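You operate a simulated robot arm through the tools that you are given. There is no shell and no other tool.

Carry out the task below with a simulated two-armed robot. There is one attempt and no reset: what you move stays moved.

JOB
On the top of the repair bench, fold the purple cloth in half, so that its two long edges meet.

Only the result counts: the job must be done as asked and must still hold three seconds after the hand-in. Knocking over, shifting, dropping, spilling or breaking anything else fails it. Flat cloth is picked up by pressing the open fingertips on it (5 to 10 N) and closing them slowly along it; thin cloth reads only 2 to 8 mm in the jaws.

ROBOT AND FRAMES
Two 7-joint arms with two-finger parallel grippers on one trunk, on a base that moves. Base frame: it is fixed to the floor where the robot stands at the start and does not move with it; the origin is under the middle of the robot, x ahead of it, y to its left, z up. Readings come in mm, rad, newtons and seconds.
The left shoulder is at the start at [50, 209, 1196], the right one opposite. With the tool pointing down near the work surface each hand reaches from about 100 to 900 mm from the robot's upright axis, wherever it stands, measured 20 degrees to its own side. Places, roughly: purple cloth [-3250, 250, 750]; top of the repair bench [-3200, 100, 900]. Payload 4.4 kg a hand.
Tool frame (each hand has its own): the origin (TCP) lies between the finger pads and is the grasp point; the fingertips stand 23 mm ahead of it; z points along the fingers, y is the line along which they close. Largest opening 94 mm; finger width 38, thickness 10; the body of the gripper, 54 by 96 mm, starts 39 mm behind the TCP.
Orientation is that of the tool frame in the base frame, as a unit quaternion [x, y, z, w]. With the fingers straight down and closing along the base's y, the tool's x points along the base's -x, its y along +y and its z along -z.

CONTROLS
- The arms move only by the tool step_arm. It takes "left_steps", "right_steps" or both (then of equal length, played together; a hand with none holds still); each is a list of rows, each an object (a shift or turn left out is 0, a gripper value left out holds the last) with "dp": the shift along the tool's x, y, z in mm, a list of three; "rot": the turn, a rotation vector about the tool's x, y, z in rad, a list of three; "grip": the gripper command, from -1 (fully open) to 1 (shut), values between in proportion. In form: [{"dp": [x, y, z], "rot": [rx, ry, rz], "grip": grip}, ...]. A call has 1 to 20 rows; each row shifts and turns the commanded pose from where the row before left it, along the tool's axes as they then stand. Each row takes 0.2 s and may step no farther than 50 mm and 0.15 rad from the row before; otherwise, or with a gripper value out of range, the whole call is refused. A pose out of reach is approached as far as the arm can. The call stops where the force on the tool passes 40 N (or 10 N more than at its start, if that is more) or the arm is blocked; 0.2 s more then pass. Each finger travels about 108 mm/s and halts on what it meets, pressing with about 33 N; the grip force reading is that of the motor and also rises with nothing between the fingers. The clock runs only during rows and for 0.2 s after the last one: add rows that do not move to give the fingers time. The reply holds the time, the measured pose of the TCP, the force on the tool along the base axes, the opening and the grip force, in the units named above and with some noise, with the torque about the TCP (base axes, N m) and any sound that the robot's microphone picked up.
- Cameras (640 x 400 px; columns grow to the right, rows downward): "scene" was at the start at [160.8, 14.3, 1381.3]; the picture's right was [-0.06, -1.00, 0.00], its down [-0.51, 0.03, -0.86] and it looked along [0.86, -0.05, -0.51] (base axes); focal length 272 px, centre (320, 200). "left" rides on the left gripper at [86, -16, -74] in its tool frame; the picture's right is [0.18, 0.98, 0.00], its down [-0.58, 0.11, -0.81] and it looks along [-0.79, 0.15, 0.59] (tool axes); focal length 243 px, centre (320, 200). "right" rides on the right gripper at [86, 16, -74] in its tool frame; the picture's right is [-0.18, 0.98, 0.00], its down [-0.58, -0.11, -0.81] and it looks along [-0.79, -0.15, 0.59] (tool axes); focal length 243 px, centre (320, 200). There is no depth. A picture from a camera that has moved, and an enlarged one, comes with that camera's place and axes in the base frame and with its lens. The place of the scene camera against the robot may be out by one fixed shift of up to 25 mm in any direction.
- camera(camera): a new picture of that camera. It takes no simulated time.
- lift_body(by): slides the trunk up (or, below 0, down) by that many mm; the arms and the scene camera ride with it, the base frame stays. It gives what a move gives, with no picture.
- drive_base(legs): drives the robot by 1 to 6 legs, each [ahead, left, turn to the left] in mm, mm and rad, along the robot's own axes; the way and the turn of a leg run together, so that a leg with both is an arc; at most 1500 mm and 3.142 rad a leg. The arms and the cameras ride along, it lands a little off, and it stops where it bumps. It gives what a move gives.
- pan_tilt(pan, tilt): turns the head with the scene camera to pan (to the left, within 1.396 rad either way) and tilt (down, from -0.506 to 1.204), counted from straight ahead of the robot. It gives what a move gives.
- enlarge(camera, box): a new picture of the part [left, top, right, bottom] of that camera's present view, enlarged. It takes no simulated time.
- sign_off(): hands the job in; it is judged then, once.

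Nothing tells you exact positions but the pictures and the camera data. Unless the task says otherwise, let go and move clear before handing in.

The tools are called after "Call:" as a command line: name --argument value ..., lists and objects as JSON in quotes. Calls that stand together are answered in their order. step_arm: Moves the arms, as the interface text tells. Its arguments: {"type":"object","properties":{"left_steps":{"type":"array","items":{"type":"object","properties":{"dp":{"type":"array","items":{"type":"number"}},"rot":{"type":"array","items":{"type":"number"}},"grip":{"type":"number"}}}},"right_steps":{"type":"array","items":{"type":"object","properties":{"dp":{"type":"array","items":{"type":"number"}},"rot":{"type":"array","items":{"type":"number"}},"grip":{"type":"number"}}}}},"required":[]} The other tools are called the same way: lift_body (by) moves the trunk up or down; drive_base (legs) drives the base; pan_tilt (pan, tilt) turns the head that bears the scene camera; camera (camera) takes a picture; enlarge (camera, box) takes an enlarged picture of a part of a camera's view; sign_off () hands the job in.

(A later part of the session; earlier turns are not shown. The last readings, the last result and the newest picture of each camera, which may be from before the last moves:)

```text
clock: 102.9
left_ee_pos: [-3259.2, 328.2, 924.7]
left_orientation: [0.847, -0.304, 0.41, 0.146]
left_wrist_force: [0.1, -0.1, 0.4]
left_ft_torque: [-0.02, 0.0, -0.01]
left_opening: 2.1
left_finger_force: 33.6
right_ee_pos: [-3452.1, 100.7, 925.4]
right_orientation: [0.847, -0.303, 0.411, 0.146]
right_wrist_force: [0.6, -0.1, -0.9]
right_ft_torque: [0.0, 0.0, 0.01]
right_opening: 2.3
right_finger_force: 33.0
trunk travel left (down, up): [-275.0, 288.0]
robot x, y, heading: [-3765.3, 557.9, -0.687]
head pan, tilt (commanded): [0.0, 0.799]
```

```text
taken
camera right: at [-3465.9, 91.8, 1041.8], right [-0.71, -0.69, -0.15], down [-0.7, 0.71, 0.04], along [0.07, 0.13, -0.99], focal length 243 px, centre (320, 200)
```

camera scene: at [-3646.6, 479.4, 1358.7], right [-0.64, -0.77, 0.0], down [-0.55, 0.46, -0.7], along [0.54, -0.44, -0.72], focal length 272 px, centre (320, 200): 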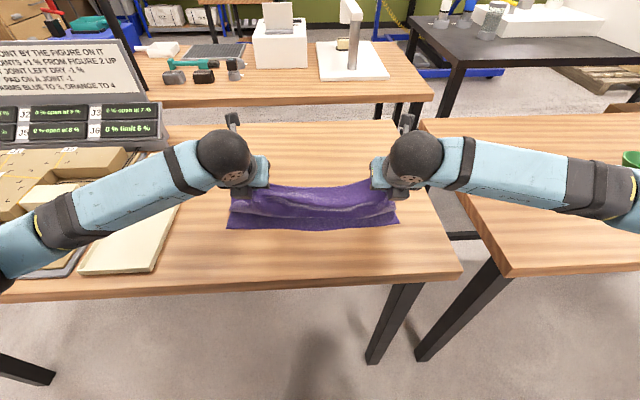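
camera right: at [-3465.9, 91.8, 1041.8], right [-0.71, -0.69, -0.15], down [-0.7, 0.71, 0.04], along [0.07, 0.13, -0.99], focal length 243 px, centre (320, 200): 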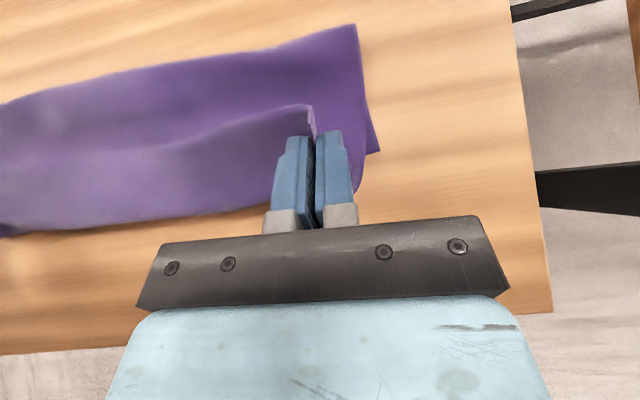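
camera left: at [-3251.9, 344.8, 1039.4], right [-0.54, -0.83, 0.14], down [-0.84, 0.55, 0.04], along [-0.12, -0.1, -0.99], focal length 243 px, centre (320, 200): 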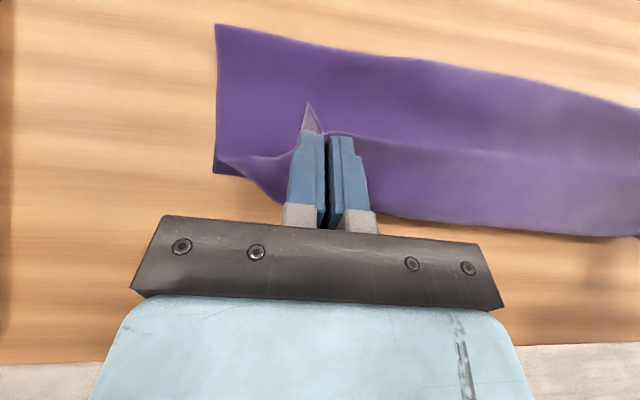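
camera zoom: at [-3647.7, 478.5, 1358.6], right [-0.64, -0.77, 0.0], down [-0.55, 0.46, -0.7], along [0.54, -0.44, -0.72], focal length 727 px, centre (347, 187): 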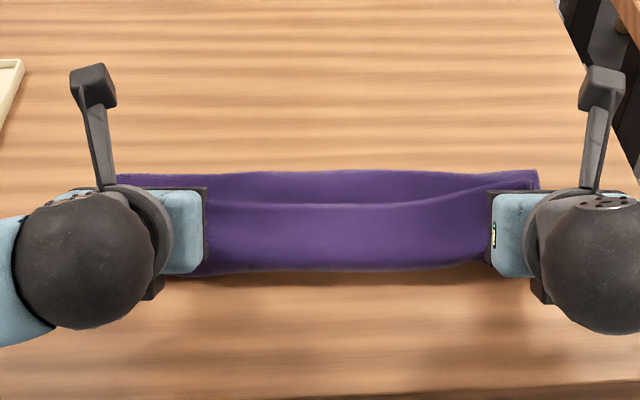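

The held edge is now ~50 mm above the table near the near edge. I need to see whether the sheet is hanging slack, so I'll zoom in on both hand views.

Call:
enlarge --camera "left" --box '[190, 0, 510, 200]'

Call:
enlarge --camera "left" --box '[340, 60, 640, 248]'

Call:
enlarge --camera "right" --box '[130, 0, 450, 200]'

```text
2.00 times, centred on (350, 100) of left
camera zoom: at [-3251.9, 344.8, 1039.4], right [-0.54, -0.83, 0.14], down [-0.84, 0.55, 0.04], along [-0.12, -0.1, -0.99], focal length 485 px, centre (260, 400)
```

zoom: 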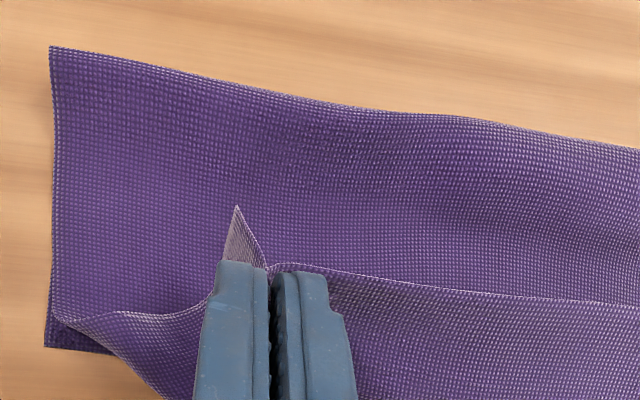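

```text
2.13 times, centred on (490, 154) of left
camera zoom: at [-3251.9, 344.8, 1039.4], right [-0.54, -0.83, 0.14], down [-0.84, 0.55, 0.04], along [-0.12, -0.1, -0.99], focal length 516 px, centre (-42, 298)
```

zoom: 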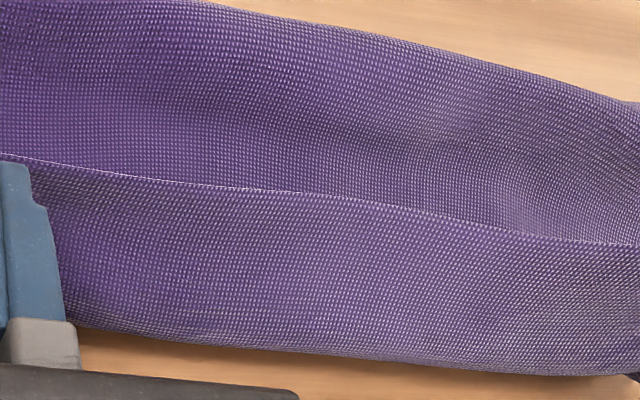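

```text
2.00 times, centred on (290, 100) of right
camera zoom: at [-3465.9, 91.8, 1041.8], right [-0.71, -0.69, -0.15], down [-0.7, 0.71, 0.04], along [0.07, 0.13, -0.99], focal length 485 px, centre (380, 400)
```

zoom: 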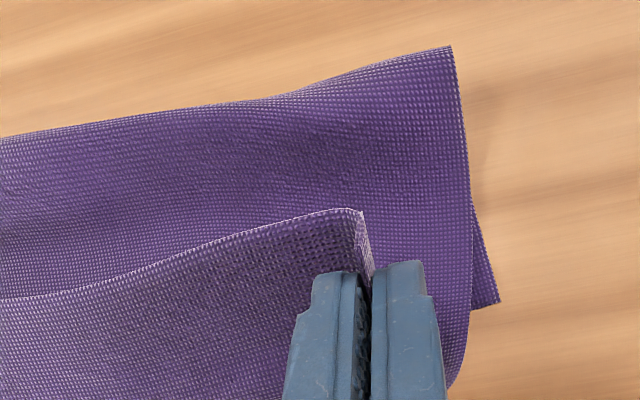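

I can see the sheet hangs in a Z: the held edge still points away from me because I gripped it from the top face. I'll pull the edge further toward me to lay the top layer flat (face-down) past the near edge; then I can re-grip it from above in the correct sense and set it precisely.

Call:
step_arm --left_steps '[{"dp": [-13.9, 0, -9.4]}, {"dp": [-13.9, 0, -9.4]}, {"dp": [-13.9, 0, -9.4]}, {"dp": [-13.9, 0, -9.4]}, {"dp": [0, 0, 0]}]' --right_steps '[{"dp": [-13.9, 0, -9.4]}, {"dp": [-13.9, 0, -9.4]}, {"dp": [-13.9, 0, -9.4]}, {"dp": [-13.9, 0, -9.4]}, {"dp": [0, 0, 0]}]'

Call:
camera --camera "left"

Call:
camera --camera "right"

Call:
enlarge --camera "scene" --box '[190, 130, 430, 280]'

```text
clock: 104.1
left_ee_pos: [-3307.2, 370.2, 905.5]
left_orientation: [0.848, -0.304, 0.409, 0.146]
left_wrist_force: [0.2, -0.9, 0.6]
left_ft_torque: [0.03, 0.01, 0.0]
left_opening: 2.0
left_finger_force: 32.9
right_ee_pos: [-3500.2, 144.7, 905.9]
right_orientation: [0.848, -0.302, 0.411, 0.145]
right_wrist_force: [0.1, 0.0, 0.2]
right_ft_torque: [-0.02, 0.0, -0.01]
right_opening: 1.9
right_finger_force: 33.2
trunk travel left (down, up): [-275.0, 288.0]
robot x, y, heading: [-3765.2, 557.4, -0.69]
head pan, tilt (commanded): [0.0, 0.799]
```

```text
taken
camera left: at [-3299.3, 386.1, 1019.2], right [-0.54, -0.83, 0.14], down [-0.84, 0.55, 0.04], along [-0.12, -0.1, -0.99], focal length 243 px, centre (320, 200)
```

left: 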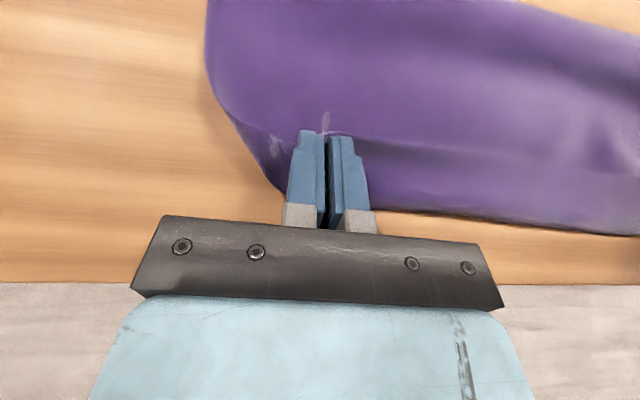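

```text
taken
camera right: at [-3514.1, 134.7, 1020.9], right [-0.71, -0.69, -0.15], down [-0.7, 0.71, 0.05], along [0.07, 0.13, -0.99], focal length 243 px, centre (320, 200)
```

right: 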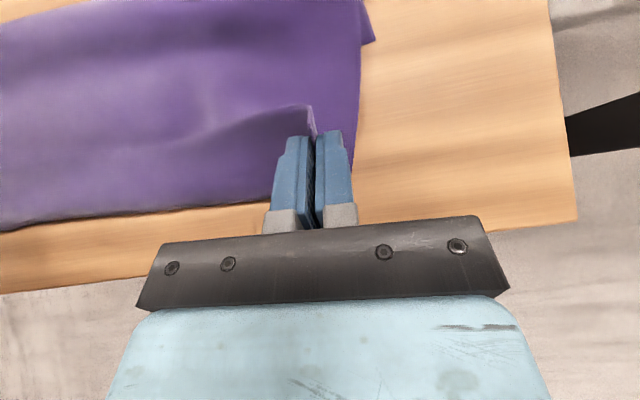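

```text
2.67 times, centred on (310, 205) of scene
camera zoom: at [-3647.0, 479.1, 1358.7], right [-0.64, -0.77, 0.0], down [-0.55, 0.46, -0.7], along [0.54, -0.44, -0.72], focal length 727 px, centre (347, 187)
```

zoom: 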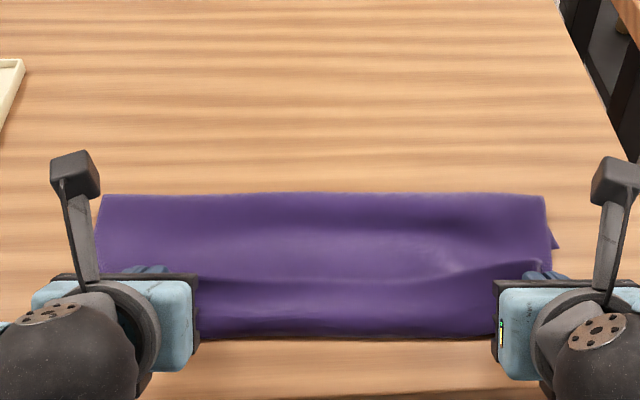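

The fold line is creeping toward me while the Z-curl stays, so I'll undo: lift and carry the edge back over to the far side to restore the flat near half. Then I'll redo the arc with the sheet kept taut.

Call:
step_arm --left_steps '[{"dp": [26.2, 0, 0.9]}, {"dp": [26.2, 0, 0.9]}, {"dp": [26.2, 0, 0.9]}, {"dp": [24.4, 0, 14.7]}, {"dp": [24.4, 0, 14.7]}, {"dp": [24.4, 0, 14.7]}, {"dp": [17.9, 0, 19.9]}, {"dp": [17.9, 0, 19.9]}, {"dp": [17.9, 0, 19.9]}, {"dp": [8.4, 0, 17.6]}, {"dp": [8.4, 0, 17.6]}, {"dp": [8.4, 0, 17.6]}, {"dp": [0, 0, 0]}]' --right_steps '[{"dp": [26.2, 0, 0.9]}, {"dp": [26.2, 0, 0.9]}, {"dp": [26.2, 0, 0.9]}, {"dp": [24.4, 0, 14.7]}, {"dp": [24.4, 0, 14.7]}, {"dp": [24.4, 0, 14.7]}, {"dp": [17.9, 0, 19.9]}, {"dp": [17.9, 0, 19.9]}, {"dp": [17.9, 0, 19.9]}, {"dp": [8.4, 0, 17.6]}, {"dp": [8.4, 0, 17.6]}, {"dp": [8.4, 0, 17.6]}, {"dp": [0, 0, 0]}]'

Call:
enlarge --camera "scene" --box '[190, 110, 430, 260]'

Call:
camera --camera "left"

Call:
camera --camera "right"

```text
clock: 106.9
left_ee_pos: [-3099.3, 199.9, 988.6]
left_orientation: [0.848, -0.304, 0.409, 0.147]
left_wrist_force: [0.2, -0.5, -0.2]
left_ft_torque: [-0.02, -0.02, -0.02]
left_opening: 2.0
left_finger_force: 32.3
right_ee_pos: [-3292.4, -25.3, 988.6]
right_orientation: [0.848, -0.302, 0.41, 0.147]
right_wrist_force: [1.2, 0.5, -0.5]
right_ft_torque: [0.01, -0.01, 0.0]
right_opening: 2.3
right_finger_force: 33.0
trunk travel left (down, up): [-275.0, 288.0]
robot x, y, heading: [-3767.2, 551.6, -0.69]
head pan, tilt (commanded): [0.0, 0.799]
```

```text
2.67 times, centred on (310, 185) of scene
camera zoom: at [-3647.2, 479.9, 1358.8], right [-0.64, -0.77, 0.0], down [-0.55, 0.46, -0.7], along [0.54, -0.44, -0.72], focal length 727 px, centre (347, 240)
```

zoom: 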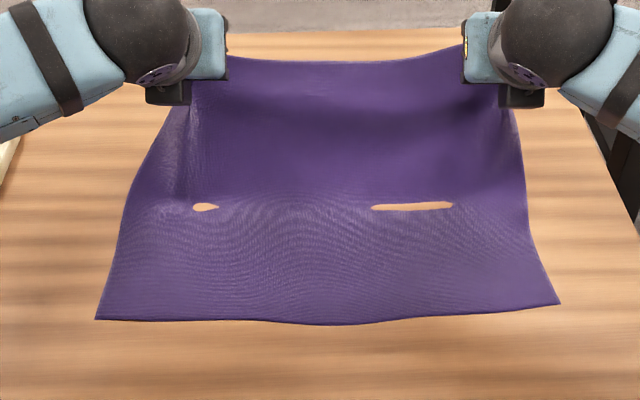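

```text
taken
camera left: at [-3092.4, 216.0, 1102.3], right [-0.54, -0.83, 0.14], down [-0.84, 0.55, 0.04], along [-0.12, -0.1, -0.99], focal length 243 px, centre (320, 200)
```

left: 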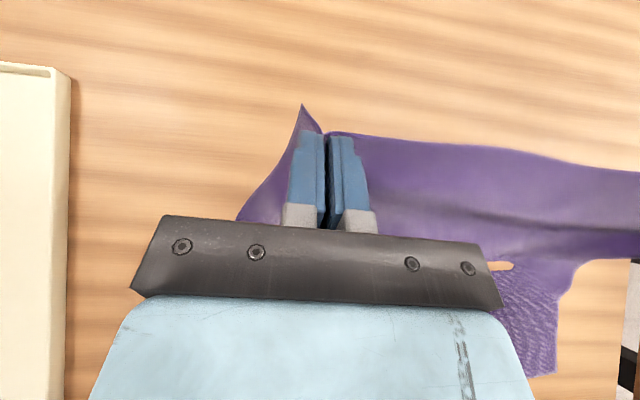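

```text
taken
camera right: at [-3306.1, -34.6, 1104.3], right [-0.71, -0.69, -0.14], down [-0.7, 0.71, 0.04], along [0.07, 0.13, -0.99], focal length 243 px, centre (320, 200)
```

right: 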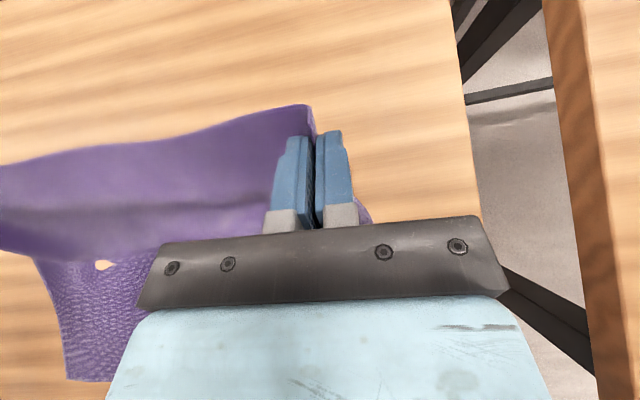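

The near half is flat again with the bend line right at the middle (f≈673 mm) and near corners at about D(530, 217) and C(547, −186) in my frame. Now I'll sweep over the top on a circle of ~140 mm about the middle so the sheet stays taut.

Call:
step_arm --left_steps '[{"dp": [-2.9, 0, -21.3]}, {"dp": [-2.9, 0, -21.3]}, {"dp": [-9.2, 0, -15.7]}, {"dp": [-9.2, 0, -15.7]}, {"dp": [-13.2, 0, -12.5]}, {"dp": [-13.2, 0, -12.5]}, {"dp": [0, 0, 0]}]' --right_steps '[{"dp": [-2.9, 0, -21.3]}, {"dp": [-2.9, 0, -21.3]}, {"dp": [-9.2, 0, -15.7]}, {"dp": [-9.2, 0, -15.7]}, {"dp": [-13.2, 0, -12.5]}, {"dp": [-13.2, 0, -12.5]}, {"dp": [0, 0, 0]}]'

Call:
enlarge --camera "scene" --box '[190, 110, 430, 260]'

Call:
camera --camera "left"

Call:
camera --camera "right"

```text
clock: 108.5
left_ee_pos: [-3184.3, 268.0, 1009.6]
left_orientation: [0.847, -0.304, 0.41, 0.147]
left_wrist_force: [-0.5, -0.3, -0.1]
left_ft_torque: [0.02, -0.04, -0.01]
left_opening: 2.2
left_finger_force: 33.5
right_ee_pos: [-3376.7, 44.6, 1010.1]
right_orientation: [0.848, -0.303, 0.41, 0.146]
right_wrist_force: [-0.6, -0.1, -0.2]
right_ft_torque: [0.03, 0.01, 0.0]
right_opening: 1.9
right_finger_force: 33.0
trunk travel left (down, up): [-275.0, 288.0]
robot x, y, heading: [-3764.8, 553.1, -0.688]
head pan, tilt (commanded): [0.0, 0.799]
```

```text
2.67 times, centred on (310, 185) of scene
camera zoom: at [-3646.5, 479.3, 1358.6], right [-0.64, -0.77, 0.0], down [-0.55, 0.46, -0.7], along [0.54, -0.44, -0.72], focal length 727 px, centre (347, 240)
```

zoom: 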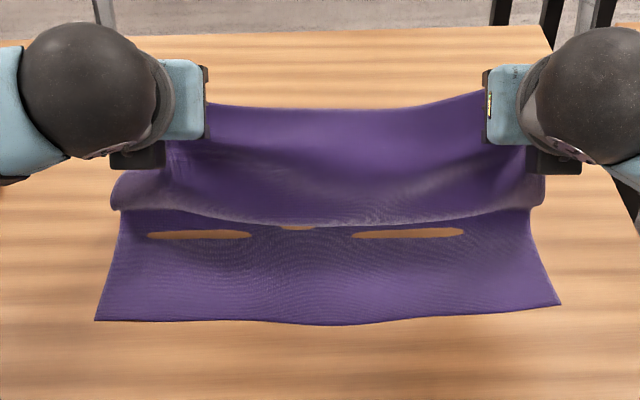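

```text
taken
camera left: at [-3176.0, 284.8, 1122.8], right [-0.54, -0.83, 0.14], down [-0.84, 0.55, 0.05], along [-0.12, -0.1, -0.99], focal length 243 px, centre (320, 200)
```

left: 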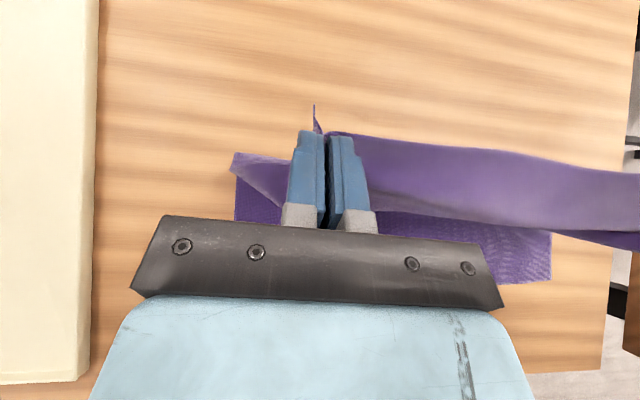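

```text
taken
camera right: at [-3390.5, 33.4, 1124.8], right [-0.71, -0.69, -0.14], down [-0.7, 0.71, 0.05], along [0.07, 0.13, -0.99], focal length 243 px, centre (320, 200)
```

right: 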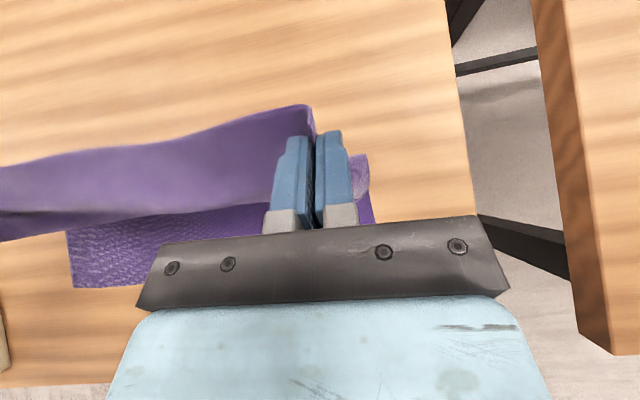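

With this grip (taken from the top face) the sheet always bulges toward me, so I'll lay it back flat and re-grip with the fingers closing front-to-back, which lets the sheet hang straight off the fingertips. First, carry it back to the far side and set it down.

Call:
step_arm --left_steps '[{"dp": [13.2, 0, 12.5]}, {"dp": [13.2, 0, 12.5]}, {"dp": [9.2, 0, 15.7]}, {"dp": [9.2, 0, 15.7]}, {"dp": [2.9, 0, 21.3]}, {"dp": [2.9, 0, 21.3]}, {"dp": [-2.1, 0, 13.3], "rot": [0, -0.1, 0]}, {"dp": [-0.8, 0, 13.5], "rot": [0, -0.1, 0]}, {"dp": [0.6, 0, 13.5], "rot": [0, -0.1, 0]}, {"dp": [1.9, 0, 13.4], "rot": [0, -0.1, 0]}, {"dp": [3.2, 0, 13.1], "rot": [0, -0.1, 0]}, {"dp": [4.5, 0, 12.7], "rot": [0, -0.1, 0]}, {"dp": [5.8, 0, 12.2], "rot": [0, -0.1, 0]}, {"dp": [6.95, 0, 11.6], "rot": [0, -0.1, 0]}, {"dp": [8.1, 0, 10.8], "rot": [0, -0.1, 0]}, {"dp": [0, 0, 0]}]' --right_steps '[{"dp": [13.2, 0, 12.5]}, {"dp": [13.2, 0, 12.5]}, {"dp": [9.2, 0, 15.7]}, {"dp": [9.2, 0, 15.7]}, {"dp": [2.9, 0, 21.3]}, {"dp": [2.9, 0, 21.3]}, {"dp": [-2.1, 0, 13.3], "rot": [0, -0.1, 0]}, {"dp": [-0.8, 0, 13.5], "rot": [0, -0.1, 0]}, {"dp": [0.6, 0, 13.5], "rot": [0, -0.1, 0]}, {"dp": [1.9, 0, 13.4], "rot": [0, -0.1, 0]}, {"dp": [3.2, 0, 13.1], "rot": [0, -0.1, 0]}, {"dp": [4.5, 0, 12.7], "rot": [0, -0.1, 0]}, {"dp": [5.8, 0, 12.2], "rot": [0, -0.1, 0]}, {"dp": [6.95, 0, 11.6], "rot": [0, -0.1, 0]}, {"dp": [8.1, 0, 10.8], "rot": [0, -0.1, 0]}, {"dp": [0, 0, 0]}]'

Call:
enlarge --camera "scene" --box '[190, 110, 430, 260]'

Call:
camera --camera "left"

Call:
camera --camera "right"

```text
clock: 111.9
left_ee_pos: [-3037.0, 146.2, 899.0]
left_orientation: [0.941, -0.338, 0.001, 0.0]
left_wrist_force: [0.0, 0.1, 0.2]
left_ft_torque: [0.01, -0.01, 0.01]
left_opening: 2.3
left_finger_force: 33.3
right_ee_pos: [-3229.0, -77.1, 899.3]
right_orientation: [0.942, -0.335, 0.0, 0.0]
right_wrist_force: [0.9, 0.0, -0.9]
right_ft_torque: [0.0, -0.01, 0.03]
right_opening: 2.2
right_finger_force: 33.1
trunk travel left (down, up): [-275.0, 288.0]
robot x, y, heading: [-3763.3, 551.7, -0.693]
head pan, tilt (commanded): [0.0, 0.799]
```

```text
2.67 times, centred on (310, 185) of scene
camera zoom: at [-3647.2, 480.0, 1358.8], right [-0.64, -0.77, 0.0], down [-0.55, 0.46, -0.7], along [0.54, -0.44, -0.72], focal length 727 px, centre (347, 240)
```

zoom: 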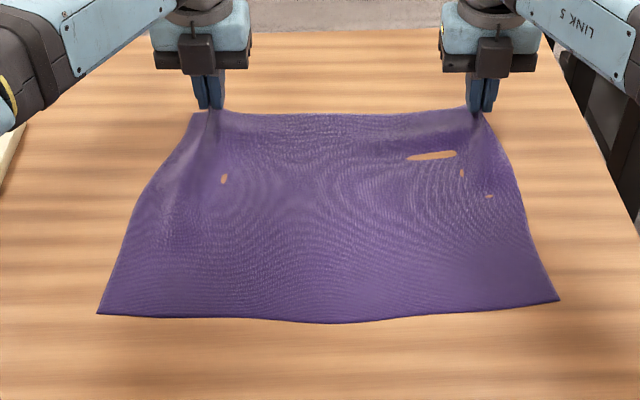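

```text
taken
camera left: at [-2959.7, 104.8, 973.0], right [-0.48, -0.88, 0.0], down [-0.52, 0.29, 0.81], along [-0.71, 0.39, -0.59], focal length 243 px, centre (320, 200)
```

left: 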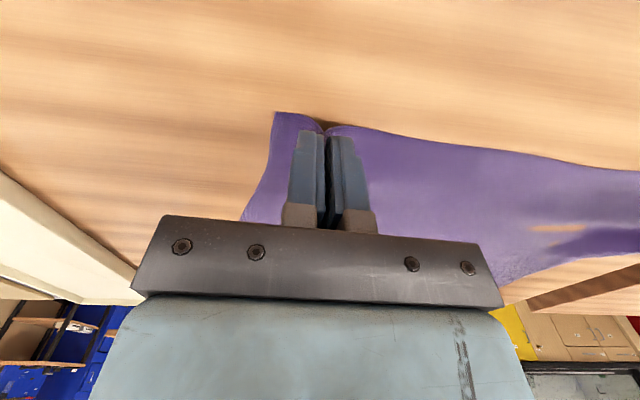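

```text
taken
camera right: at [-3171.8, -144.1, 974.5], right [-0.76, -0.65, 0.0], down [-0.38, 0.45, 0.81], along [-0.52, 0.62, -0.59], focal length 243 px, centre (320, 200)
```

right: 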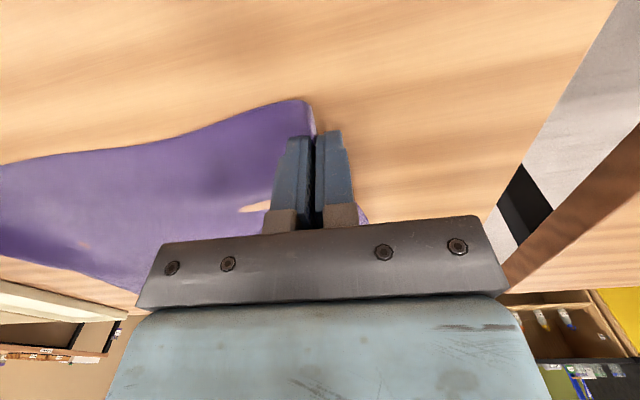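

The cloth is back nearly flat and still held. Before letting go I'll try a better variant with the same grip: pitch the hands a full ~86° (fingers horizontal, pointing away from me) early in the lift, so that the sheet leaves the grip straight downwards instead of bulging toward me.

Call:
step_arm --left_steps '[{"dp": [-8.8, 0, -8.9], "rot": [0, 0.15, 0]}, {"dp": [-7.3, 0, -10.1], "rot": [0, 0.15, 0]}, {"dp": [-5.7, 0, -11.1], "rot": [0, 0.15, 0]}, {"dp": [-4.0, 0, -11.8], "rot": [0, 0.15, 0]}, {"dp": [-2.2, 0, -12.3], "rot": [0, 0.15, 0]}, {"dp": [-0.4, 0, -12.5], "rot": [0, 0.15, 0]}, {"dp": [1.5, 0, -12.4], "rot": [0, 0.15, 0]}, {"dp": [3.35, 0, -12.0], "rot": [0, 0.15, 0]}, {"dp": [5.1, 0, -11.4], "rot": [0, 0.15, 0]}, {"dp": [6.75, 0, -10.5], "rot": [0, 0.15, 0]}, {"dp": [0, 0, 0]}]' --right_steps '[{"dp": [-8.8, 0, -8.9], "rot": [0, 0.15, 0]}, {"dp": [-7.3, 0, -10.1], "rot": [0, 0.15, 0]}, {"dp": [-5.7, 0, -11.1], "rot": [0, 0.15, 0]}, {"dp": [-4.0, 0, -11.8], "rot": [0, 0.15, 0]}, {"dp": [-2.2, 0, -12.3], "rot": [0, 0.15, 0]}, {"dp": [-0.4, 0, -12.5], "rot": [0, 0.15, 0]}, {"dp": [1.5, 0, -12.4], "rot": [0, 0.15, 0]}, {"dp": [3.35, 0, -12.0], "rot": [0, 0.15, 0]}, {"dp": [5.1, 0, -11.4], "rot": [0, 0.15, 0]}, {"dp": [6.75, 0, -10.5], "rot": [0, 0.15, 0]}, {"dp": [0, 0, 0]}]'

Call:
camera --camera "scene"

Call:
camera --camera "left"

Call:
camera --camera "right"

```text
clock: 114.3
left_ee_pos: [-3104.7, 204.2, 987.7]
left_orientation: [0.688, -0.248, 0.642, 0.231]
left_wrist_force: [-0.3, 1.2, 0.0]
left_ft_torque: [0.0, -0.02, -0.01]
left_opening: 2.2
left_finger_force: 33.0
right_ee_pos: [-3254.1, 29.5, 1032.0]
right_orientation: [0.692, -0.257, 0.631, 0.236]
right_wrist_force: [0.0, -0.8, 0.1]
right_ft_torque: [0.04, -0.04, 0.04]
right_opening: 2.0
right_finger_force: 32.8
right hand out of reach, approached as far as the arm can: row 9, 10
trunk travel left (down, up): [-275.0, 288.0]
robot x, y, heading: [-3765.5, 552.5, -0.689]
head pan, tilt (commanded): [0.0, 0.799]
```

```text
taken
camera scene: at [-3647.1, 478.2, 1358.6], right [-0.64, -0.77, 0.0], down [-0.55, 0.46, -0.7], along [0.54, -0.44, -0.72], focal length 272 px, centre (320, 200)
```

scene: 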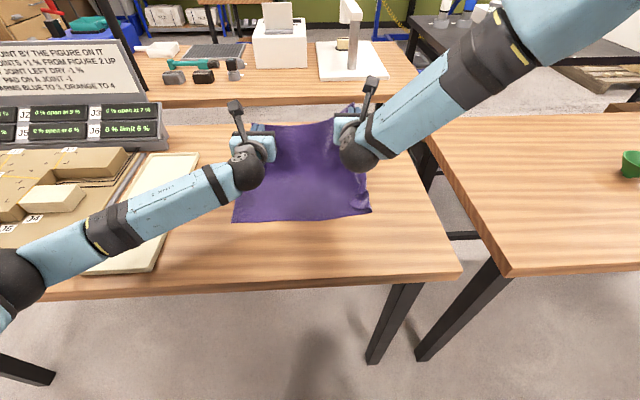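

```text
taken
camera left: at [-3146.4, 259.3, 1077.6], right [-0.62, -0.77, 0.18], down [-0.72, 0.45, -0.52], along [0.32, -0.45, -0.83], focal length 243 px, centre (320, 200)
```

left: 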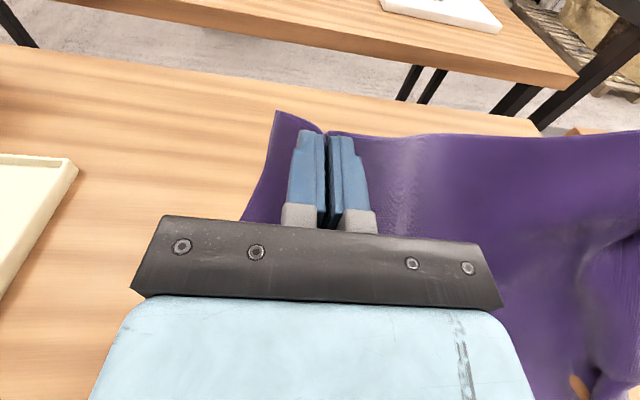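

```text
taken
camera right: at [-3314.3, 60.4, 1127.0], right [-0.66, -0.73, -0.18], down [-0.57, 0.64, -0.5], along [0.49, -0.23, -0.84], focal length 243 px, centre (320, 200)
```

right: 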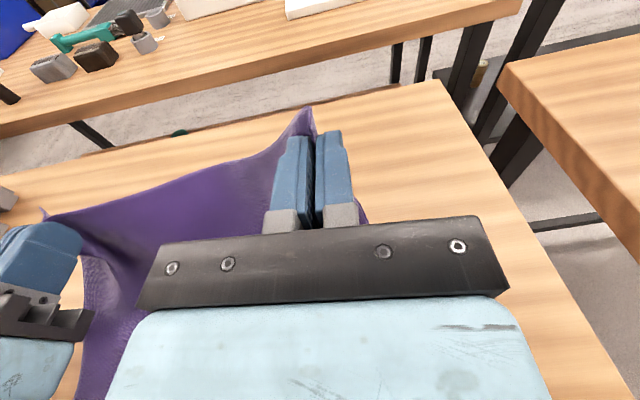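

The right arm ran out of range at full pitch and drifted left/up by ~65 mm, though the cloth is still held in both hands. I'll bring both hands back to ~1.15 rad pitch and restore the right hand's spacing.

Call:
step_arm --left_steps '[{"dp": [9.8, 0, -2.2], "rot": [0, -0.117, 0]}, {"dp": [9.8, 0, -2.2], "rot": [0, -0.117, 0]}, {"dp": [9.8, 0, -2.2], "rot": [0, -0.117, 0]}, {"dp": [0, 0, 0]}]' --right_steps '[{"dp": [0, 22, 0], "rot": [0, -0.11, 0]}, {"dp": [0, 22, 0], "rot": [0, -0.11, 0]}, {"dp": [0, 22, 0], "rot": [0, -0.11, 0]}, {"dp": [0, 0, 0]}]'

Call:
camera --camera "scene"

```text
clock: 115.3
left_ee_pos: [-3104.3, 204.6, 1016.9]
left_orientation: [0.791, -0.284, 0.51, 0.184]
left_wrist_force: [0.1, 0.9, -0.9]
left_ft_torque: [0.06, 0.0, 0.01]
left_opening: 2.1
left_finger_force: 33.3
right_ee_pos: [-3294.1, -20.5, 1032.6]
right_orientation: [0.786, -0.279, 0.52, 0.185]
right_wrist_force: [0.1, 0.7, 0.2]
right_ft_torque: [0.0, -0.01, -0.01]
right_opening: 2.0
right_finger_force: 33.0
trunk travel left (down, up): [-275.0, 288.0]
robot x, y, heading: [-3763.2, 553.0, -0.696]
head pan, tilt (commanded): [0.0, 0.799]
```

```text
taken
camera scene: at [-3646.0, 480.3, 1358.7], right [-0.64, -0.77, 0.0], down [-0.55, 0.46, -0.7], along [0.54, -0.44, -0.72], focal length 272 px, centre (320, 200)
```

scene: 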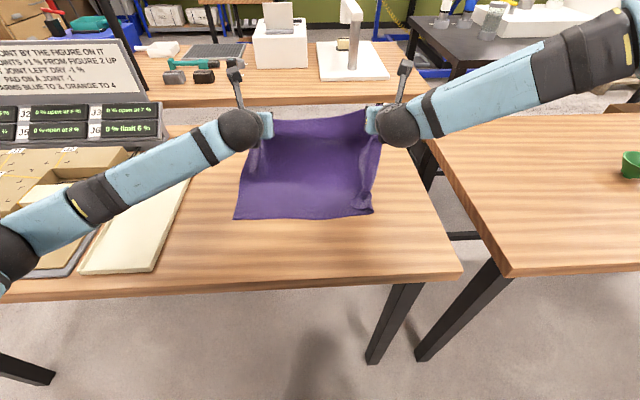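

Call:
enlarge --camera "scene" --box '[190, 100, 430, 250]'

Call:
camera --camera "left"

Call:
camera --camera "right"

```text
2.67 times, centred on (310, 175) of scene
camera zoom: at [-3646.0, 480.3, 1358.7], right [-0.64, -0.77, 0.0], down [-0.55, 0.46, -0.7], along [0.54, -0.44, -0.72], focal length 727 px, centre (347, 267)
```

zoom: 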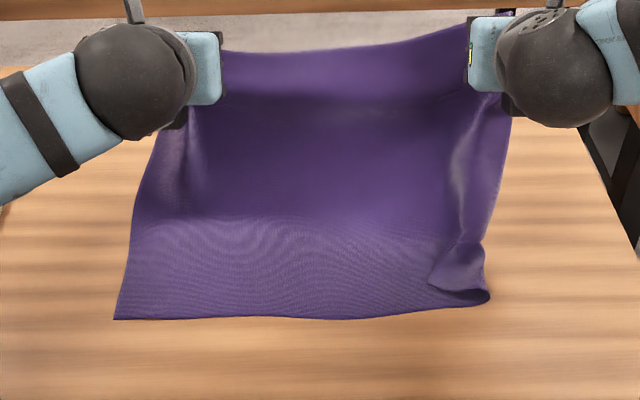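

```text
taken
camera left: at [-3118.5, 238.6, 1125.5], right [-0.57, -0.81, 0.17], down [-0.82, 0.54, -0.2], along [0.07, -0.25, -0.97], focal length 243 px, centre (320, 200)
```

left: 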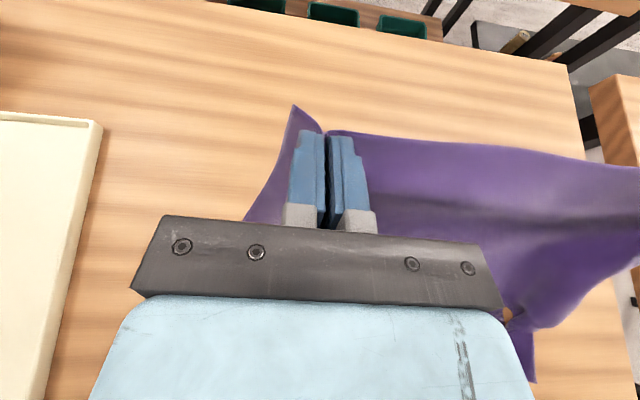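

```text
taken
camera right: at [-3330.3, -11.8, 1142.4], right [-0.68, -0.72, -0.17], down [-0.68, 0.7, -0.22], along [0.27, -0.03, -0.96], focal length 243 px, centre (320, 200)
```

right: 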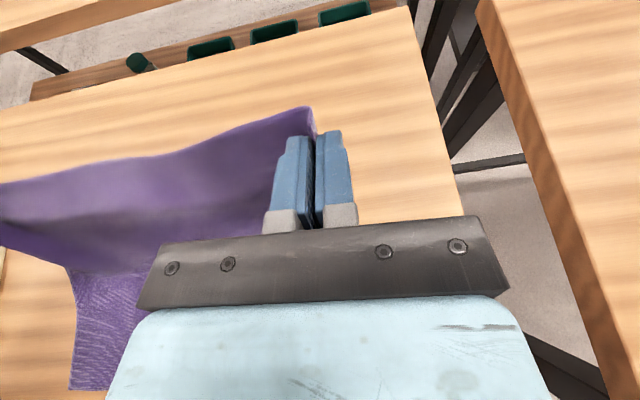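

The near-right corner got rucked by that slip. Better idea: lift the whole cloth off the bench (it will hang straight and shake out), then lay its lower half down toward me and fold the held half back away from me — that suits this grip exactly. I'll raise the trunk 190 mm.

Call:
lift_body --by 190

Call:
camera --camera "scene"

Call:
camera --camera "left"

Call:
camera --camera "right"

```text
clock: 117.3
left_ee_pos: [-3104.7, 203.7, 1207.1]
left_orientation: [0.79, -0.284, 0.512, 0.184]
left_wrist_force: [1.0, 0.3, 0.8]
left_ft_torque: [0.02, 0.0, 0.04]
left_opening: 1.8
left_finger_force: 33.3
right_ee_pos: [-3294.1, -21.0, 1222.0]
right_orientation: [0.786, -0.279, 0.519, 0.184]
right_wrist_force: [0.2, 0.3, -0.2]
right_ft_torque: [0.04, 0.0, 0.0]
right_opening: 2.1
right_finger_force: 33.0
trunk travel left (down, up): [-465.0, 98.0]
robot x, y, heading: [-3764.3, 557.0, -0.69]
head pan, tilt (commanded): [0.0, 0.799]
```

```text
taken
camera scene: at [-3646.7, 479.4, 1548.6], right [-0.64, -0.77, 0.0], down [-0.55, 0.46, -0.7], along [0.54, -0.44, -0.72], focal length 272 px, centre (320, 200)
```

scene: 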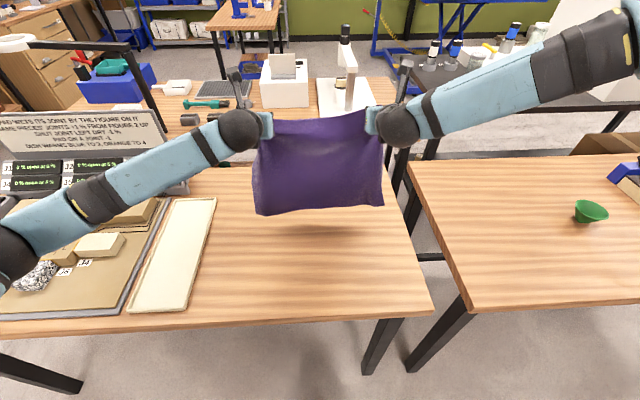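

```text
taken
camera left: at [-3119.2, 237.9, 1315.6], right [-0.57, -0.81, 0.17], down [-0.82, 0.54, -0.2], along [0.07, -0.25, -0.97], focal length 243 px, centre (320, 200)
```

left: 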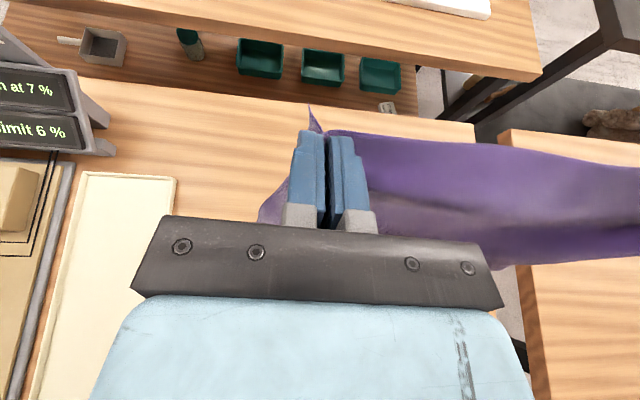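

```text
taken
camera right: at [-3330.9, -12.6, 1332.1], right [-0.68, -0.72, -0.17], down [-0.68, 0.7, -0.22], along [0.28, -0.03, -0.96], focal length 243 px, centre (320, 200)
```

right: 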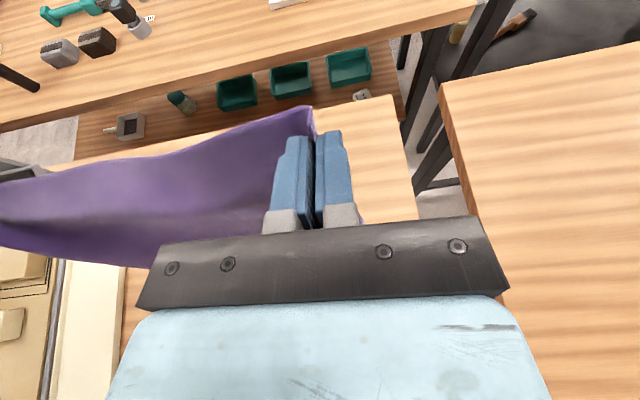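

The cloth hangs cleanly between the hands, lower edge ~50 mm above the bench at about 715 mm ahead. I'll level the hands and lower until the bottom edge is nearly touching.

Call:
step_arm --left_steps '[{"dp": [0, 0, 0]}, {"dp": [-9.2, 0, 4]}, {"dp": [-9.2, 0, 4]}, {"dp": [-9.2, 0, 4]}, {"dp": [-9.2, 0, 4]}, {"dp": [0, 0, 0]}, {"dp": [0, 0, 0]}, {"dp": [0, 0, 0]}]' --right_steps '[{"dp": [-13.8, 0, 6]}, {"dp": [-9.2, 0, 4]}, {"dp": [-9.2, 0, 4]}, {"dp": [-9.2, 0, 4]}, {"dp": [-9.2, 0, 4]}, {"dp": [0, 0, 0]}, {"dp": [0, 0, 0]}, {"dp": [0, 0, 0]}]'

Call:
enlarge --camera "scene" --box '[190, 90, 430, 240]'

```text
clock: 119.2
left_ee_pos: [-3104.8, 204.6, 1166.8]
left_orientation: [0.79, -0.284, 0.511, 0.183]
left_wrist_force: [-0.9, 0.1, 0.5]
left_ft_torque: [-0.02, -0.02, -0.01]
left_opening: 2.0
left_finger_force: 33.2
right_ee_pos: [-3293.3, -23.6, 1167.3]
right_orientation: [0.785, -0.281, 0.519, 0.186]
right_wrist_force: [-0.5, -0.4, 0.2]
right_ft_torque: [0.04, 0.01, -0.01]
right_opening: 2.2
right_finger_force: 33.0
trunk travel left (down, up): [-465.0, 98.0]
robot x, y, heading: [-3767.7, 552.5, -0.687]
head pan, tilt (commanded): [0.0, 0.799]
```

```text
2.67 times, centred on (310, 165) of scene
camera zoom: at [-3646.8, 479.6, 1548.7], right [-0.64, -0.77, 0.0], down [-0.55, 0.46, -0.7], along [0.54, -0.44, -0.72], focal length 727 px, centre (347, 293)
```

zoom: 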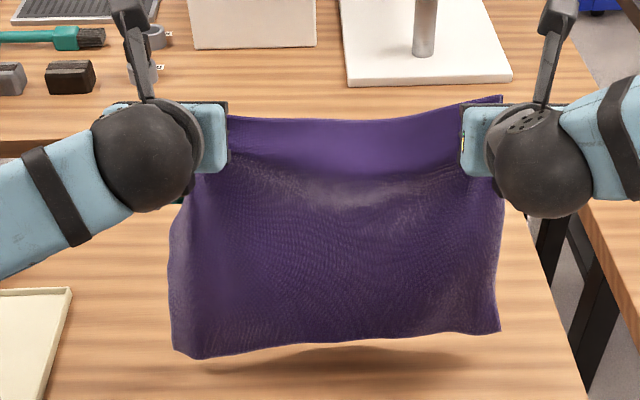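

The bottom edge hangs a bit skewed (left end ~40 mm nearer me). I'll pitch the left hand slightly more to square it, then look again.

Call:
step_arm --left_steps '[{"rot": [0, 0.1, 0]}, {"rot": [0, 0.1, 0]}, {"rot": [0, 0.1, 0]}, {"dp": [0, 0, 0]}, {"dp": [0, 0, 0]}, {"dp": [0, 0, 0]}]'

Call:
enlarge --camera "scene" --box '[190, 90, 430, 240]'

```text
clock: 120.5
left_ee_pos: [-3105.3, 204.0, 1167.2]
left_orientation: [0.705, -0.252, 0.624, 0.223]
left_wrist_force: [-0.2, -0.7, 0.3]
left_ft_torque: [0.01, -0.04, -0.01]
left_opening: 2.2
left_finger_force: 32.1
right_ee_pos: [-3293.5, -21.4, 1164.8]
right_orientation: [0.786, -0.28, 0.52, 0.185]
right_wrist_force: [-0.3, 0.6, 0.0]
right_ft_torque: [0.03, -0.03, -0.01]
right_opening: 2.3
right_finger_force: 32.9
trunk travel left (down, up): [-465.0, 98.0]
robot x, y, heading: [-3763.6, 553.6, -0.687]
head pan, tilt (commanded): [0.0, 0.799]
```

```text
2.67 times, centred on (310, 165) of scene
camera zoom: at [-3646.8, 479.6, 1548.7], right [-0.64, -0.77, 0.0], down [-0.55, 0.46, -0.7], along [0.54, -0.44, -0.72], focal length 727 px, centre (347, 293)
```

zoom: 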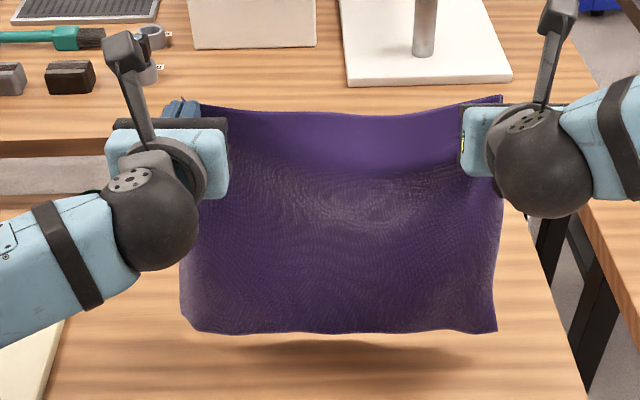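

Now the bottom edge is square. I'll lower it so the edge touches, then lean the sheet toward me while lowering so that the lower half is laid toward me.

Call:
step_arm --left_steps '[{"dp": [-11.9, 0, 1.4]}, {"dp": [-11.9, 0, 1.4]}, {"dp": [-11.1, 0, -8.7]}, {"dp": [-11.1, 0, -8.7]}, {"dp": [-11.1, 0, -8.7]}, {"dp": [-11.1, 0, -8.7]}, {"dp": [0, 0, 0]}]' --right_steps '[{"dp": [-11.0, 0, 4.7]}, {"dp": [-11.0, 0, 4.7]}, {"dp": [-13.1, 0, -5.2]}, {"dp": [-13.1, 0, -5.2]}, {"dp": [-13.1, 0, -5.2]}, {"dp": [-13.1, 0, -5.2]}, {"dp": [0, 0, 0]}]'

Call:
camera --camera "scene"

Call:
enlarge --camera "scene" --box '[190, 110, 430, 260]'

Call:
camera --camera "left"

Call:
camera --camera "right"

```text
clock: 122.2
left_ee_pos: [-3135.7, 229.4, 1103.0]
left_orientation: [0.705, -0.252, 0.624, 0.223]
left_wrist_force: [0.5, -0.4, -0.5]
left_ft_torque: [-0.01, 0.02, -0.01]
left_opening: 2.3
left_finger_force: 32.9
right_ee_pos: [-3316.3, 13.4, 1112.7]
right_orientation: [0.786, -0.282, 0.517, 0.187]
right_wrist_force: [-0.1, 0.3, -0.1]
right_ft_torque: [0.04, -0.05, -0.02]
right_opening: 2.4
right_finger_force: 32.9
right hand out of reach, approached as far as the arm can: row 4, 5, 6
trunk travel left (down, up): [-465.0, 98.0]
robot x, y, heading: [-3762.9, 552.9, -0.69]
head pan, tilt (commanded): [0.0, 0.799]
```

```text
taken
camera scene: at [-3646.8, 479.2, 1548.7], right [-0.64, -0.77, 0.0], down [-0.55, 0.46, -0.7], along [0.54, -0.44, -0.72], focal length 272 px, centre (320, 200)
```

scene: 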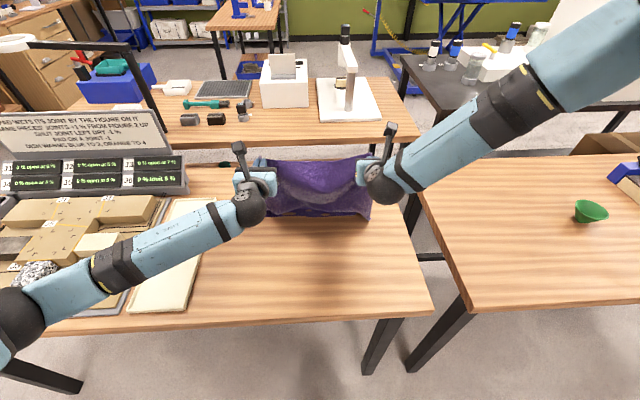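

```text
2.67 times, centred on (310, 185) of scene
camera zoom: at [-3646.8, 479.2, 1548.7], right [-0.64, -0.77, 0.0], down [-0.55, 0.46, -0.7], along [0.54, -0.44, -0.72], focal length 727 px, centre (347, 240)
```

zoom: 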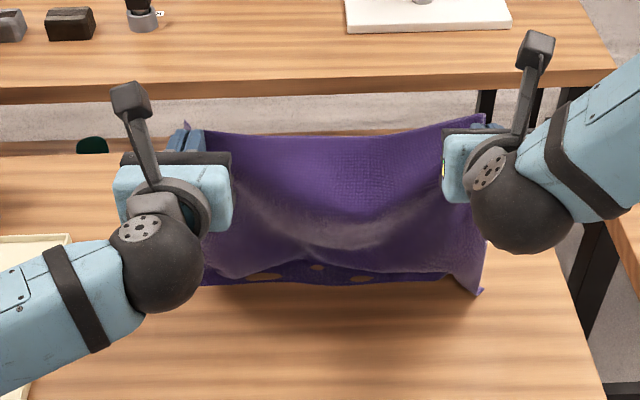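

```text
taken
camera left: at [-3174.5, 283.5, 1197.5], right [-0.61, -0.77, 0.18], down [-0.74, 0.47, -0.48], along [0.28, -0.43, -0.86], focal length 243 px, centre (320, 200)
```

left: 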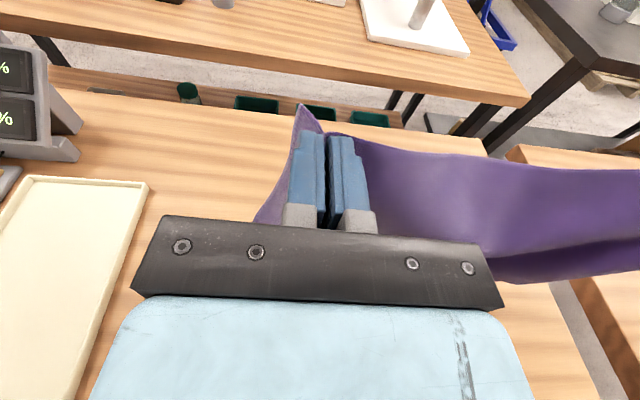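

```text
taken
camera right: at [-3352.4, 23.0, 1222.8], right [-0.68, -0.71, -0.17], down [-0.68, 0.7, -0.21], along [0.27, -0.03, -0.96], focal length 243 px, centre (320, 200)
```

right: 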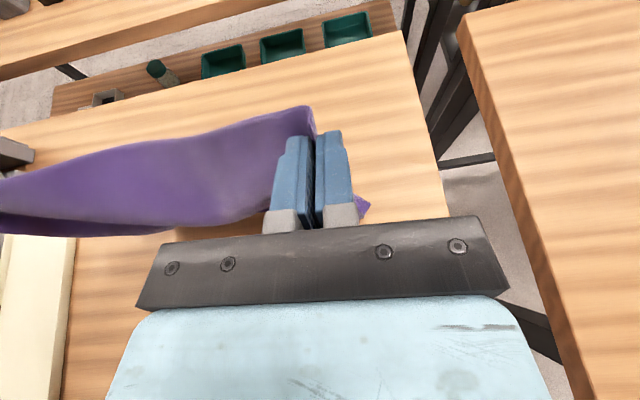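

The right arm again hit its range limit, so from now on I'll use the trunk for the vertical motion. Let me look closely at how the bottom of the sheet is meeting the bench.

Call:
enlarge --camera "scene" --box '[250, 190, 380, 230]'

```text
4.92 times, centred on (315, 210) of scene
camera zoom: at [-3646.8, 479.2, 1548.7], right [-0.64, -0.77, 0.0], down [-0.55, 0.46, -0.7], along [0.54, -0.44, -0.72], focal length 1341 px, centre (345, 151)
```

zoom: 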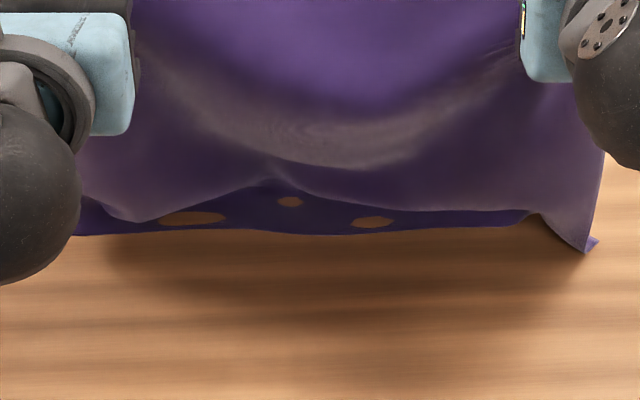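

The lower strip lay down the wrong way round for this. I'll lift off again, bring both hands to ~0.9 rad pitch (known good for both arms) and shift the hanging cloth about 190 mm toward me.

Call:
lift_body --by 70

Call:
step_arm --left_steps '[{"rot": [0, -0.14, 0]}, {"rot": [0, -0.14, 0]}, {"rot": [0, -0.14, 0]}, {"rot": [0, -0.13, 0]}, {"dp": [0, 0, 0]}]' --right_steps '[{"dp": [0, 3.5, 0], "rot": [0, -0.07, 0]}, {"dp": [0, 3.5, 0], "rot": [0, -0.07, 0]}, {"dp": [0, 3.5, 0], "rot": [0, -0.07, 0]}, {"dp": [0, 3.5, 0], "rot": [0, -0.06, 0]}, {"dp": [0, 0, 0]}]'

Call:
camera --camera "scene"

```text
clock: 123.2
left_ee_pos: [-3136.6, 230.5, 1171.4]
left_orientation: [0.705, -0.254, 0.623, 0.224]
left_wrist_force: [-0.9, 0.2, 0.3]
left_ft_torque: [-0.01, -0.02, 0.0]
left_opening: 2.3
left_finger_force: 33.2
right_ee_pos: [-3315.6, 14.2, 1182.4]
right_orientation: [0.786, -0.283, 0.516, 0.188]
right_wrist_force: [-0.4, -0.2, 0.2]
right_ft_torque: [0.02, -0.01, 0.01]
right_opening: 2.0
right_finger_force: 33.8
trunk travel left (down, up): [-535.0, 28.0]
robot x, y, heading: [-3765.4, 553.3, -0.689]
head pan, tilt (commanded): [0.0, 0.799]
```

```text
clock: 124.4
left_ee_pos: [-3136.4, 229.2, 1175.2]
left_orientation: [0.848, -0.305, 0.408, 0.146]
left_wrist_force: [0.3, 0.0, -0.3]
left_ft_torque: [-0.02, -0.03, 0.0]
left_opening: 2.0
left_finger_force: 32.7
right_ee_pos: [-3324.4, 3.0, 1184.5]
right_orientation: [0.849, -0.305, 0.405, 0.148]
right_wrist_force: [0.2, 0.6, -0.6]
right_ft_torque: [-0.01, 0.0, -0.01]
right_opening: 2.0
right_finger_force: 32.9
trunk travel left (down, up): [-535.0, 28.0]
robot x, y, heading: [-3763.3, 551.2, -0.691]
head pan, tilt (commanded): [0.0, 0.799]
```

```text
taken
camera scene: at [-3646.5, 480.1, 1618.7], right [-0.64, -0.77, 0.0], down [-0.55, 0.46, -0.7], along [0.54, -0.44, -0.72], focal length 272 px, centre (320, 200)
```

scene: 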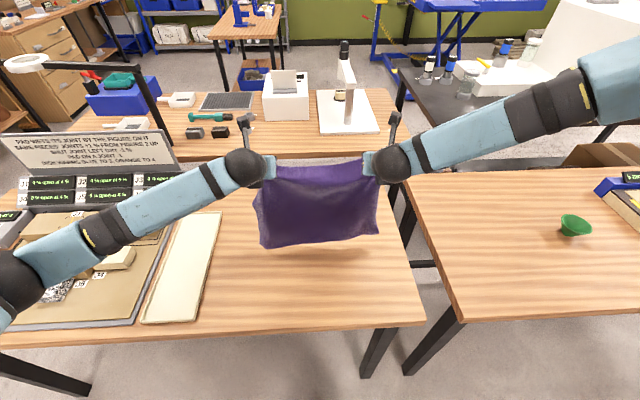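

Hanging free again. Level the right hand and move both 100 mm toward me.

Call:
step_arm --left_steps '[{"dp": [-12.6, 0, -15.5]}, {"dp": [-12.6, 0, -15.5]}, {"dp": [-12.6, 0, -15.5]}, {"dp": [-12.6, 0, -15.5]}, {"dp": [-12.6, 0, -15.5]}, {"dp": [0, 0, 0]}, {"dp": [0, 0, 0]}, {"dp": [0, 0, 0]}]' --right_steps '[{"dp": [-14.0, 0, -14.4]}, {"dp": [-14.0, 0, -14.4]}, {"dp": [-14.0, 0, -14.4]}, {"dp": [-14.0, 0, -14.4]}, {"dp": [-14.0, 0, -14.4]}, {"dp": [0, 0, 0]}, {"dp": [0, 0, 0]}, {"dp": [0, 0, 0]}]'

Call:
enlarge --camera "scene" --box '[190, 130, 430, 280]'

```text
clock: 126.2
left_ee_pos: [-3212.8, 294.7, 1173.9]
left_orientation: [0.848, -0.305, 0.409, 0.147]
left_wrist_force: [0.0, -0.2, 0.3]
left_ft_torque: [-0.03, -0.01, -0.02]
left_opening: 2.1
left_finger_force: 33.0
right_ee_pos: [-3401.6, 66.7, 1175.1]
right_orientation: [0.848, -0.306, 0.406, 0.149]
right_wrist_force: [0.6, 0.3, -0.5]
right_ft_torque: [-0.02, 0.0, 0.03]
right_opening: 1.9
right_finger_force: 32.8
trunk travel left (down, up): [-535.0, 28.0]
robot x, y, heading: [-3763.3, 554.5, -0.689]
head pan, tilt (commanded): [0.0, 0.799]
```

```text
2.67 times, centred on (310, 205) of scene
camera zoom: at [-3647.0, 479.7, 1618.7], right [-0.64, -0.77, 0.0], down [-0.55, 0.46, -0.7], along [0.54, -0.44, -0.72], focal length 727 px, centre (347, 187)
```

zoom: 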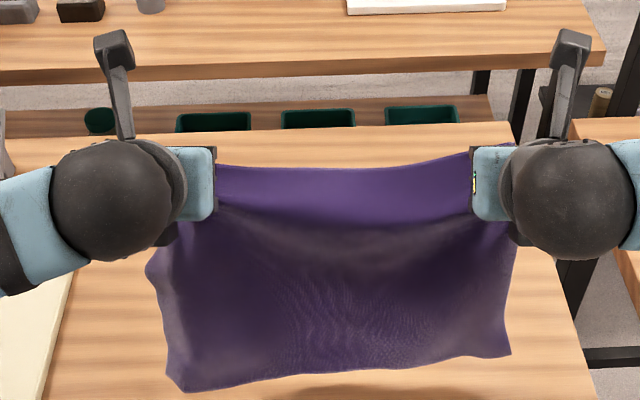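

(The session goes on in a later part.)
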